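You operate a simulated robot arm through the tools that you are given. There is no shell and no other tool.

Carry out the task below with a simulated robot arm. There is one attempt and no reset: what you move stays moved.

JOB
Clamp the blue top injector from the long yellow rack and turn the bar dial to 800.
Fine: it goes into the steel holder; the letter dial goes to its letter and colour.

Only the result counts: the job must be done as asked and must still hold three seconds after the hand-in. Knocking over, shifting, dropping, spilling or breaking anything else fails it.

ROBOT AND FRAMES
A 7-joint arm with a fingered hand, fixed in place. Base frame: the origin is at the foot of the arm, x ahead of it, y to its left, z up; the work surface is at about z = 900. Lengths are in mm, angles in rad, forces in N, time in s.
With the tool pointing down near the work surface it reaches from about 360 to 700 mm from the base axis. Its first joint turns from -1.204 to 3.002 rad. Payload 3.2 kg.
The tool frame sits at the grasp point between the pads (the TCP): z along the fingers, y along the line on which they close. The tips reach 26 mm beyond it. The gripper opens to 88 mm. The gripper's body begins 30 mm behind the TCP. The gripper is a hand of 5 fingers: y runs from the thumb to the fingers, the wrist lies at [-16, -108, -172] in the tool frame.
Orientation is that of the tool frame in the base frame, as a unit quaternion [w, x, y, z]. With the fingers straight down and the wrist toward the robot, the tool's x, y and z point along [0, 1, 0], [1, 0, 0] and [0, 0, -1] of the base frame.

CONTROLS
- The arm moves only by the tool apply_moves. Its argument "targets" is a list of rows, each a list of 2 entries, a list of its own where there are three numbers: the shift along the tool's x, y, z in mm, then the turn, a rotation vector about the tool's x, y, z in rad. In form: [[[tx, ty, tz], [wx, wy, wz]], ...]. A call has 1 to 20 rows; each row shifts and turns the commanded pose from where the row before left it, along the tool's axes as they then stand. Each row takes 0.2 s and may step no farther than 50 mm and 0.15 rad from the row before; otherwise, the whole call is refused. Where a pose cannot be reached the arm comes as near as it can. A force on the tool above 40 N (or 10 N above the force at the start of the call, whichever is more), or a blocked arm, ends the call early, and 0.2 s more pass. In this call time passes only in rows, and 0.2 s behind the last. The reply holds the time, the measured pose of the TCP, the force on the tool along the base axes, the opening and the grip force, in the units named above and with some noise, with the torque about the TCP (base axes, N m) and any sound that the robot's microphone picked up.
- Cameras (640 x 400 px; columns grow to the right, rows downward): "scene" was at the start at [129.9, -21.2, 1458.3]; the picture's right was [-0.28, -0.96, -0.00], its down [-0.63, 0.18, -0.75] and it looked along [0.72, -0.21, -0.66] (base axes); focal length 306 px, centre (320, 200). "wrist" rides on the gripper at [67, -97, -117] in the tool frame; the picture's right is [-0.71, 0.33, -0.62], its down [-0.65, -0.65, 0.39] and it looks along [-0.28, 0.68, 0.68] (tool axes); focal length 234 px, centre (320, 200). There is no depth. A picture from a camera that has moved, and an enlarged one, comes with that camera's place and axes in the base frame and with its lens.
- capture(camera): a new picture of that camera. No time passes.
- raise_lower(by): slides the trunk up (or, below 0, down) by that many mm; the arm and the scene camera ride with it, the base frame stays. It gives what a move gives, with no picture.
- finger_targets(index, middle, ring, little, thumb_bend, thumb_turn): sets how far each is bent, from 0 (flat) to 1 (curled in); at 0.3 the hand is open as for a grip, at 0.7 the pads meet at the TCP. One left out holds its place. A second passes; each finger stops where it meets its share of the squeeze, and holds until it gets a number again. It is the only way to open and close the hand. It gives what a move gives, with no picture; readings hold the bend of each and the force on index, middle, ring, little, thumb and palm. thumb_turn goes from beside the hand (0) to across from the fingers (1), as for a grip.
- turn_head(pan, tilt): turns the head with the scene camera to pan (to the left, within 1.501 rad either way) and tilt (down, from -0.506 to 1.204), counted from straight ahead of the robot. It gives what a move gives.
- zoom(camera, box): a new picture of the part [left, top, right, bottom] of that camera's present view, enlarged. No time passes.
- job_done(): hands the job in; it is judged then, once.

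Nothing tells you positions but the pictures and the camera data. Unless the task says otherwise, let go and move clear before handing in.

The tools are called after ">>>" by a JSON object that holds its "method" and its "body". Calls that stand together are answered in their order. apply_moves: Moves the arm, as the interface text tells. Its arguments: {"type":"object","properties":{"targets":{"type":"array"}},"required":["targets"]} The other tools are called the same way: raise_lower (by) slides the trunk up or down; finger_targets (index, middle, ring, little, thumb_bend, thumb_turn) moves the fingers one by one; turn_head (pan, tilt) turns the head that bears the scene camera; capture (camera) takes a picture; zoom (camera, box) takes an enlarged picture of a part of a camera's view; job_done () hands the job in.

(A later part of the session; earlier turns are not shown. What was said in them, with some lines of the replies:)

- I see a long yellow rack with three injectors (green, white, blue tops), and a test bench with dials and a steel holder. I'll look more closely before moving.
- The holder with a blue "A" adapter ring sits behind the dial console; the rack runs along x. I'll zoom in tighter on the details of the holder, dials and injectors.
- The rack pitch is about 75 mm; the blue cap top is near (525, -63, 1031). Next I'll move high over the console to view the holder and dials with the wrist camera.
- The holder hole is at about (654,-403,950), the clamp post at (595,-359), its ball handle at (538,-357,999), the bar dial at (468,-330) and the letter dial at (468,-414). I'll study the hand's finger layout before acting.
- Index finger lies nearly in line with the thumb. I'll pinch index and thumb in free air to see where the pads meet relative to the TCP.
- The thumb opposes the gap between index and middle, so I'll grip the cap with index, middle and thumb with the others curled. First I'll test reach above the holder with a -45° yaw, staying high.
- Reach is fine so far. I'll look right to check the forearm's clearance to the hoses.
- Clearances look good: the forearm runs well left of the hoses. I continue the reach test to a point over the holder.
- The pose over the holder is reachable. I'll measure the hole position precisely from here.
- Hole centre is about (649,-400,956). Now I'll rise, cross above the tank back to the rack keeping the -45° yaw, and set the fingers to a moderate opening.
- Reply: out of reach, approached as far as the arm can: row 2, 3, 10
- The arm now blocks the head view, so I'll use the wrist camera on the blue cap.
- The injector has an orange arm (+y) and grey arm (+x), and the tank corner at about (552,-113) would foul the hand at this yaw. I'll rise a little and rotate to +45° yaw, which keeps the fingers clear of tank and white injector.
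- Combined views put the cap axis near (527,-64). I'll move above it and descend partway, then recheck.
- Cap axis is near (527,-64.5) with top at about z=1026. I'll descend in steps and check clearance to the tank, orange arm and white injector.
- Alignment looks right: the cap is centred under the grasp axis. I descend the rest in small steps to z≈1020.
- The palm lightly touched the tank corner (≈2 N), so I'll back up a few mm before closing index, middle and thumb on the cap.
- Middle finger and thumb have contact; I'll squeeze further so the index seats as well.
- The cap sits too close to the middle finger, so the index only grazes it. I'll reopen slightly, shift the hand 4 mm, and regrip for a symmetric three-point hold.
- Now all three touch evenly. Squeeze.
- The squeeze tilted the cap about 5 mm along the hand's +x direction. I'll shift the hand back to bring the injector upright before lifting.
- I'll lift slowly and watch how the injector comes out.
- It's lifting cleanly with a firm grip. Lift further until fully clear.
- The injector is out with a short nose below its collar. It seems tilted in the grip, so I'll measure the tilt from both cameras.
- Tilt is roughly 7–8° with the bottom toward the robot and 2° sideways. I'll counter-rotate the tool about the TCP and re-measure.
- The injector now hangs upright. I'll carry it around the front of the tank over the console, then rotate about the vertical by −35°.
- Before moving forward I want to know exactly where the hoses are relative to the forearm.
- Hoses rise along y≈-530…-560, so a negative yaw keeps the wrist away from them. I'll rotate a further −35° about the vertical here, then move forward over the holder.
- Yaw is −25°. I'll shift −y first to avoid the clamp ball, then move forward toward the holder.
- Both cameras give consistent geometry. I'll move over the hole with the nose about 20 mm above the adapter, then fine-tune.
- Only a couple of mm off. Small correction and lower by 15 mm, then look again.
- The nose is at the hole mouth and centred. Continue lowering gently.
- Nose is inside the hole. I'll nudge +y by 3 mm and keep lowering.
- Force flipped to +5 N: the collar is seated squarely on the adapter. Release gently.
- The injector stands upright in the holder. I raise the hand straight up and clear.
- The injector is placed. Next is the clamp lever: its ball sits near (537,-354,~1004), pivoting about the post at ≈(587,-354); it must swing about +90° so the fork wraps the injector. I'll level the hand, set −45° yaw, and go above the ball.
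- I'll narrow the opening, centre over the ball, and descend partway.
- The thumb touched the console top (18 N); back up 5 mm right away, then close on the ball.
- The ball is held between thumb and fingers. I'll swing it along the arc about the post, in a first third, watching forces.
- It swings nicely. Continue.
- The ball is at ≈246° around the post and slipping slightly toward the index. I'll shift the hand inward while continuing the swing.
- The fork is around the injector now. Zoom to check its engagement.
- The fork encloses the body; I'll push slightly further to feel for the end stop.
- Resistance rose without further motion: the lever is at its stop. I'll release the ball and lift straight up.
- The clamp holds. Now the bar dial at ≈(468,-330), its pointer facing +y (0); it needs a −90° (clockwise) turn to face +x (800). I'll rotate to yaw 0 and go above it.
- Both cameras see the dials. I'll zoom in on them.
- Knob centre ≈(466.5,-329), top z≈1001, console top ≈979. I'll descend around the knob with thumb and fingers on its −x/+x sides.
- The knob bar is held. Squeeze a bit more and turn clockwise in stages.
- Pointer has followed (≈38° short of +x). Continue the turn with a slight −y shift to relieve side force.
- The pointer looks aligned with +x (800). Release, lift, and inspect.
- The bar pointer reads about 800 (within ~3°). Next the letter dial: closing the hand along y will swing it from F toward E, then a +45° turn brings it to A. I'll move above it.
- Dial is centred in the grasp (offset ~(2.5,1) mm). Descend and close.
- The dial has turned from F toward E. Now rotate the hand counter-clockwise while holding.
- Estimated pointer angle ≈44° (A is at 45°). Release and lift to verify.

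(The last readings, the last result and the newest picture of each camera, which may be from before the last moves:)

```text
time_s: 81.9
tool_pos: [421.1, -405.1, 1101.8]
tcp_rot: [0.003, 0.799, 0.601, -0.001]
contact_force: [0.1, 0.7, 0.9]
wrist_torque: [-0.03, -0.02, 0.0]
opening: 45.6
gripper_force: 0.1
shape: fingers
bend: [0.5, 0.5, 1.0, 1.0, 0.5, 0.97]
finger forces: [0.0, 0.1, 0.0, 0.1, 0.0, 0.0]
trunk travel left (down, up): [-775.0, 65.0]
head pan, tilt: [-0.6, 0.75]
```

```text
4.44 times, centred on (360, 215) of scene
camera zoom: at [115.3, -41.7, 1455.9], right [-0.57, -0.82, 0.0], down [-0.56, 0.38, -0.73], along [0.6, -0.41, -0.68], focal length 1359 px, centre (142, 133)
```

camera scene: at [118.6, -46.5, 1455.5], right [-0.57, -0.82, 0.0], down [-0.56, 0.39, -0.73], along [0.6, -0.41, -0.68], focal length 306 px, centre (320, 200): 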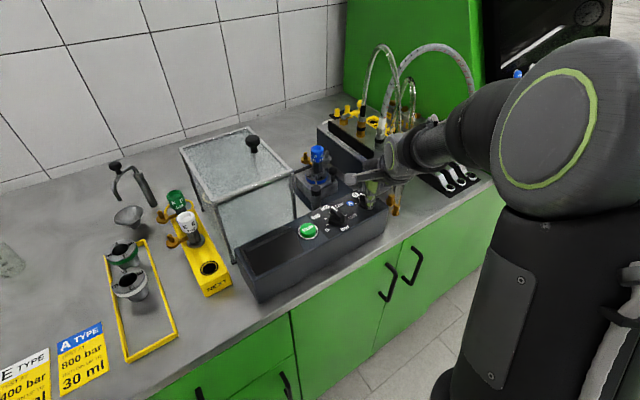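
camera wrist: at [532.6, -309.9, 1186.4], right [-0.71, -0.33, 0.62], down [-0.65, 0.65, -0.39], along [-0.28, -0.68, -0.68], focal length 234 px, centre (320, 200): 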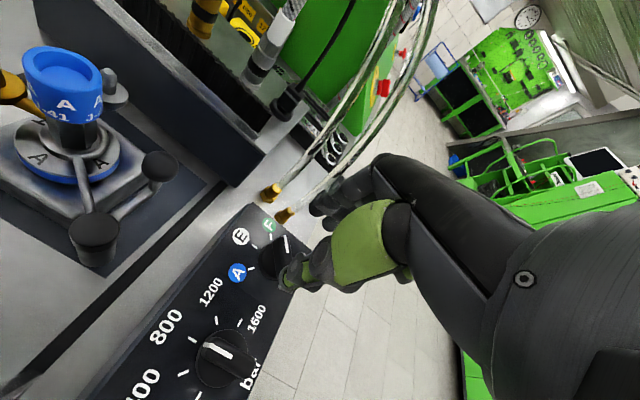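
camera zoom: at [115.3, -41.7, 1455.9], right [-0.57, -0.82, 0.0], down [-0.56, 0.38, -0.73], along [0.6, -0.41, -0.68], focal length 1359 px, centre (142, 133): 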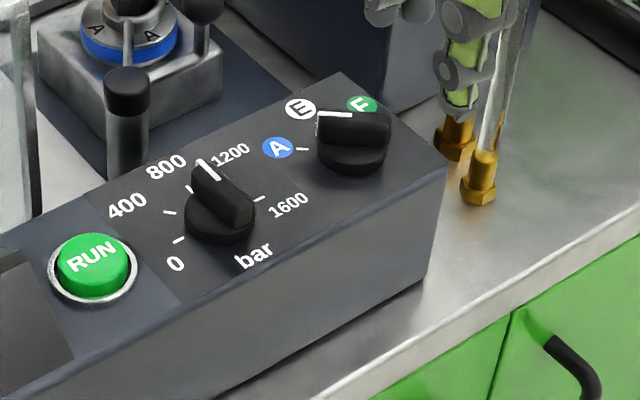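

Both dials are visible. I'll zoom tight to measure the pointer angles.

>>> {"method": "zoom", "body": {"camera": "scene", "box": [340, 185, 405, 225]}}

>>> {"method": "zoom", "body": {"camera": "scene", "box": [330, 195, 380, 235]}}

```text
9.85 times, centred on (372, 205) of scene
camera zoom: at [115.3, -41.7, 1455.9], right [-0.57, -0.82, 0.0], down [-0.56, 0.38, -0.73], along [0.6, -0.41, -0.68], focal length 3010 px, centre (-197, 151)
```

zoom: 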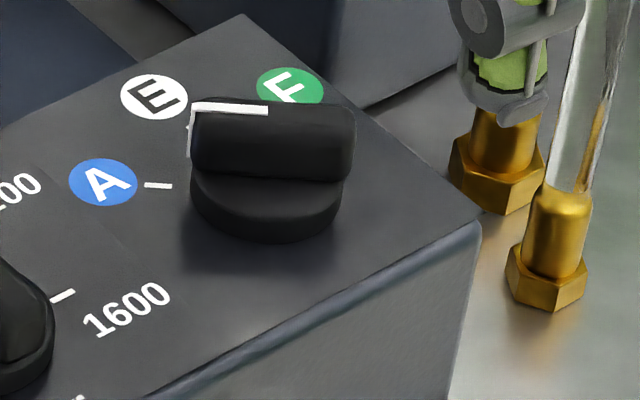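

```text
10.00 times, centred on (355, 215) of scene
camera zoom: at [115.3, -41.7, 1455.9], right [-0.57, -0.82, 0.0], down [-0.56, 0.38, -0.73], along [0.6, -0.41, -0.68], focal length 3057 px, centre (-30, 50)
```

zoom: 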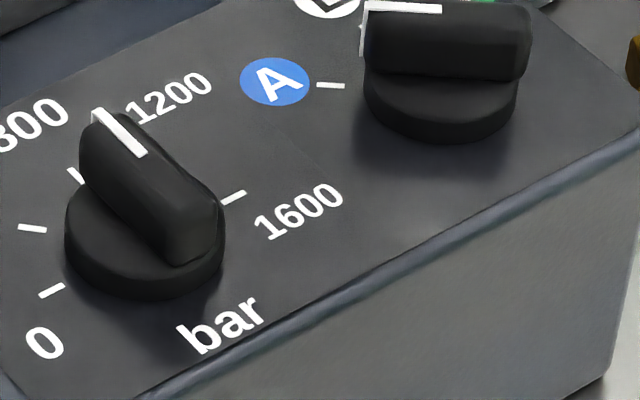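

>>> {"method": "zoom", "body": {"camera": "wrist", "box": [250, 190, 310, 235]}}

>>> {"method": "zoom", "body": {"camera": "wrist", "box": [190, 165, 260, 220]}}

```text
8.89 times, centred on (280, 212) of wrist
camera zoom: at [346.1, -314.4, 1218.1], right [0.12, -0.77, 0.63], down [-0.81, -0.44, -0.39], along [0.58, -0.46, -0.67], focal length 2082 px, centre (676, 89)
```

zoom: 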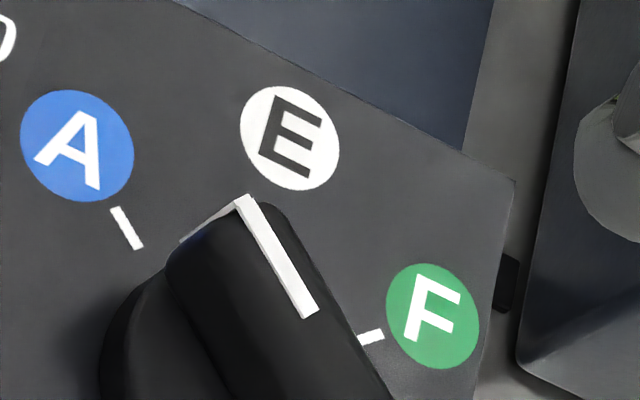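

```text
7.27 times, centred on (225, 192) of wrist
camera zoom: at [346.1, -314.4, 1218.1], right [0.12, -0.77, 0.63], down [-0.81, -0.44, -0.39], along [0.58, -0.46, -0.67], focal length 1703 px, centre (1011, 254)
```

zoom: 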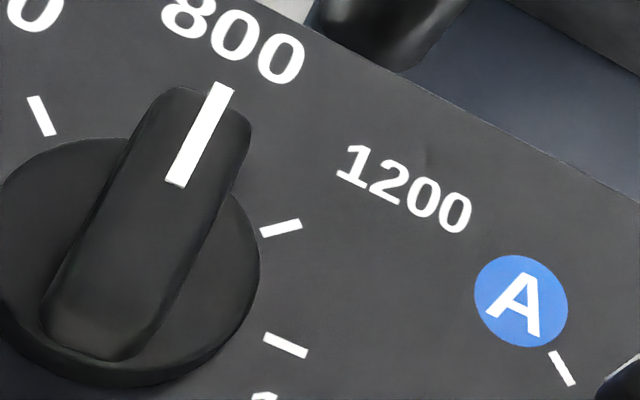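

Pointer measurements: letter dial ≈49.6° versus A at ≈50–51°, and bar dial within ~1–2° of the 800 mark. I'll move the hand clear and do a final check of everything.

>>> {"method": "apply_moves", "body": {"targets": [[[0, -20, -30], [0, 0, 0]], [[0, 0, -40], [0, 0, 0]], [[0, 0, -30], [0, 0, 0]]]}}

>>> {"method": "turn_head", "body": {"pan": -0.45, "tilt": 0.7}}

>>> {"method": "capture", "body": {"camera": "scene"}}

>>> {"method": "capture", "body": {"camera": "wrist"}}

```text
time_s: 82.7
tool_pos: [402.9, -401.6, 1200.2]
tcp_rot: [0.0, 0.8, 0.601, 0.0]
contact_force: [0.8, -0.5, 0.4]
wrist_torque: [-0.03, -0.01, -0.01]
opening: 45.5
gripper_force: 0.1
shape: fingers
bend: [0.5, 0.5, 1.0, 1.0, 0.5, 0.97]
finger forces: [0.0, 0.0, 0.0, 0.1, 0.0, 0.0]
trunk travel left (down, up): [-775.0, 65.0]
head pan, tilt: [-0.6, 0.75]
```

```text
time_s: 83.4
tool_pos: [402.7, -402.0, 1200.6]
tcp_rot: [0.001, 0.799, 0.601, 0.0]
contact_force: [0.6, 1.0, 0.2]
wrist_torque: [0.0, 0.06, -0.02]
opening: 45.5
gripper_force: 0.1
shape: fingers
bend: [0.5, 0.5, 1.0, 1.0, 0.5, 0.97]
finger forces: [0.0, 0.1, 0.1, 0.0, 0.0, 0.0]
trunk travel left (down, up): [-775.0, 65.0]
head pan, tilt: [-0.45, 0.7]
```

```text
taken
camera scene: at [125.3, -34.9, 1459.9], right [-0.44, -0.9, 0.0], down [-0.58, 0.28, -0.76], along [0.69, -0.33, -0.64], focal length 306 px, centre (320, 200)
```

scene: 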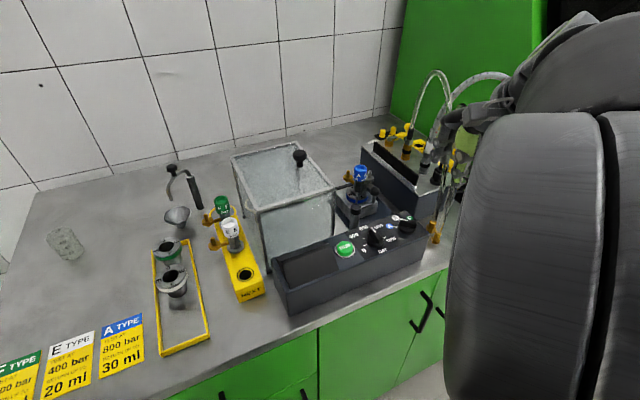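

```text
taken
camera wrist: at [328.2, -311.7, 1316.3], right [0.12, -0.77, 0.63], down [-0.81, -0.44, -0.39], along [0.58, -0.46, -0.68], focal length 234 px, centre (320, 200)
```

wrist: 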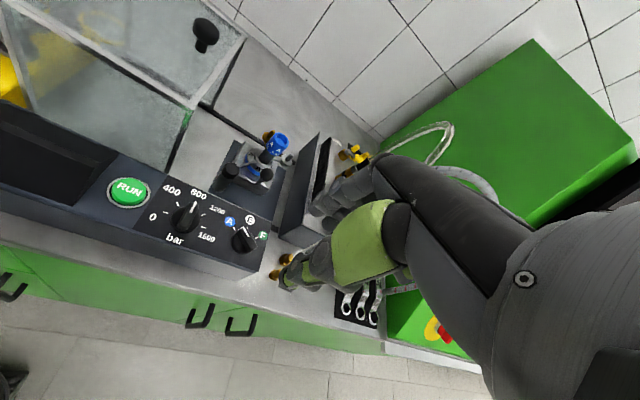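

>>> {"method": "zoom", "body": {"camera": "scene", "box": [325, 150, 425, 260]}}

>>> {"method": "zoom", "body": {"camera": "wrist", "box": [200, 110, 320, 230]}}

>>> {"method": "zoom", "body": {"camera": "wrist", "box": [100, 160, 280, 270]}}

>>> {"method": "zoom", "body": {"camera": "scene", "box": [345, 155, 395, 215]}}

```text
3.64 times, centred on (375, 205) of scene
camera zoom: at [125.3, -34.9, 1459.9], right [-0.44, -0.9, 0.0], down [-0.58, 0.28, -0.76], along [0.69, -0.33, -0.64], focal length 1112 px, centre (120, 182)
```

zoom: 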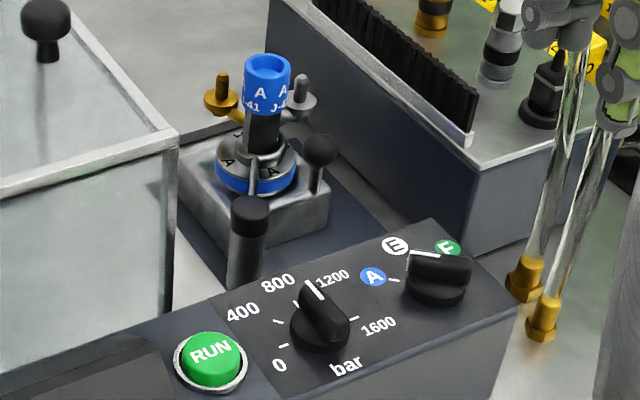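

```text
3.33 times, centred on (260, 170) of wrist
camera zoom: at [328.2, -311.7, 1316.3], right [0.12, -0.77, 0.63], down [-0.81, -0.44, -0.39], along [0.58, -0.46, -0.68], focal length 781 px, centre (520, 300)
```

zoom: 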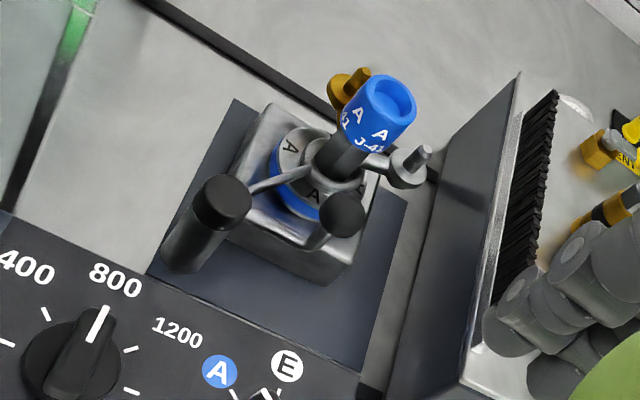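

```text
3.56 times, centred on (190, 215) of wrist
camera zoom: at [328.2, -311.7, 1316.3], right [0.12, -0.77, 0.63], down [-0.81, -0.44, -0.39], along [0.58, -0.46, -0.68], focal length 833 px, centre (782, 147)
```

zoom: 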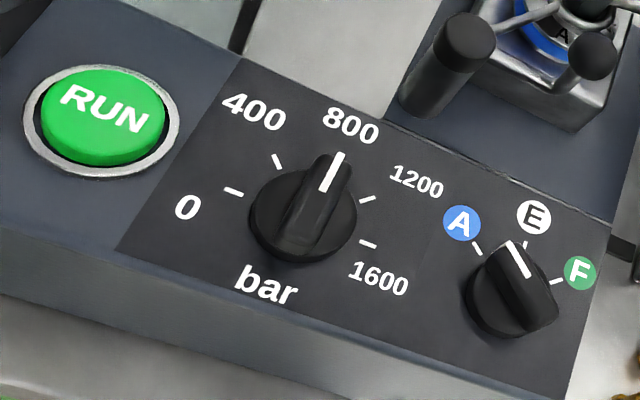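

```text
6.67 times, centred on (370, 185) of scene
camera zoom: at [125.3, -34.9, 1459.9], right [-0.44, -0.9, 0.0], down [-0.58, 0.28, -0.76], along [0.69, -0.33, -0.64], focal length 2038 px, centre (-13, 300)
```

zoom: 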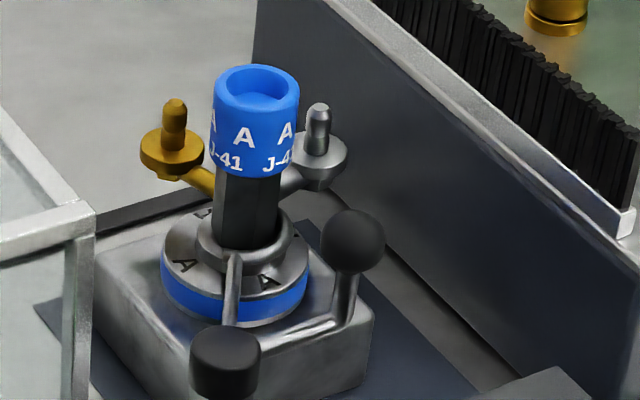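

The letter pointer might be slightly short of A; I'll measure it more carefully from this new viewpoint.

>>> {"method": "zoom", "body": {"camera": "wrist", "box": [215, 205, 275, 255]}}

>>> {"method": "zoom", "body": {"camera": "scene", "box": [380, 205, 430, 240]}}

```text
8.00 times, centred on (245, 230) of wrist
camera zoom: at [328.2, -311.7, 1316.3], right [0.12, -0.77, 0.63], down [-0.81, -0.44, -0.39], along [0.58, -0.46, -0.68], focal length 1873 px, centre (920, -40)
```

zoom: 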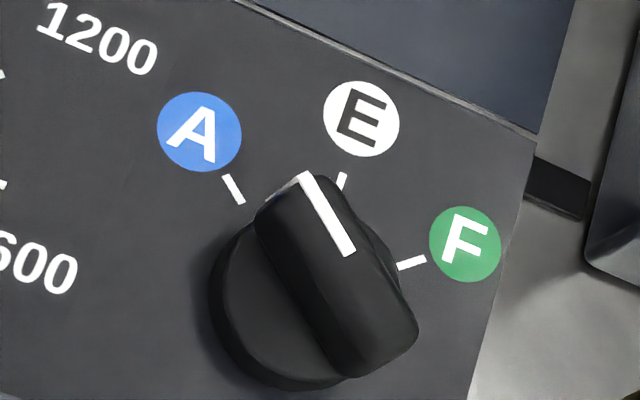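

```text
11.43 times, centred on (405, 222) of scene
camera zoom: at [125.3, -34.9, 1459.9], right [-0.44, -0.9, 0.0], down [-0.58, 0.28, -0.76], along [0.69, -0.33, -0.64], focal length 3494 px, centre (-651, -57)
```

zoom: 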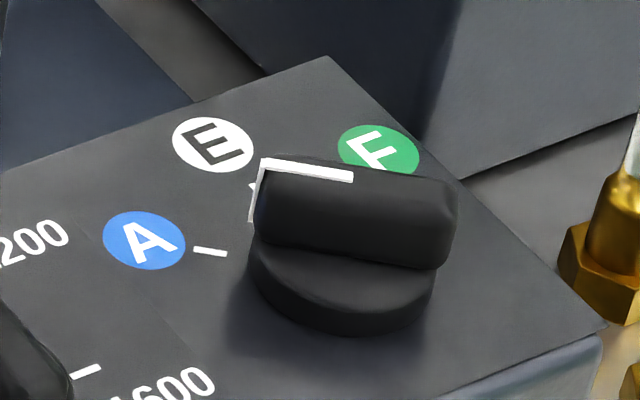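

The injector sits in the steel holder with the clamp fork around it. The bar pointer is on 800, and the letter pointer lies parallel to the A mark in both views. The hand is empty and clear, so I'm handing in.

>>> {"method": "job_done", "body": {}}

```text
The job is handed in.
```

I've handed the job in. In the last camera check everything matched what you asked for, but the reply only said it was handed in, not whether it passed.

- **Injector:** The blue-top injector (A, J-41) is out of the long yellow rack. It stands upright in the steel holder, with its collar seated on the blue A adapter.
- **Clamp:** I swung the lever about 90° until it stopped, and the fork is around the injector body. It stayed there after I let go.
- **Bar dial:** The pointer is on 800, within about 3°.
- **Letter dial:** The pointer lines up with the blue A mark in both camera views.

I touched two other things along the way. The palm brushed the tank corner at about 2 N, and the thumb pressed the console top at about 18 N. I backed off both times and saw nothing move. RUN was not pressed, and the other two injectors are still in the rack.
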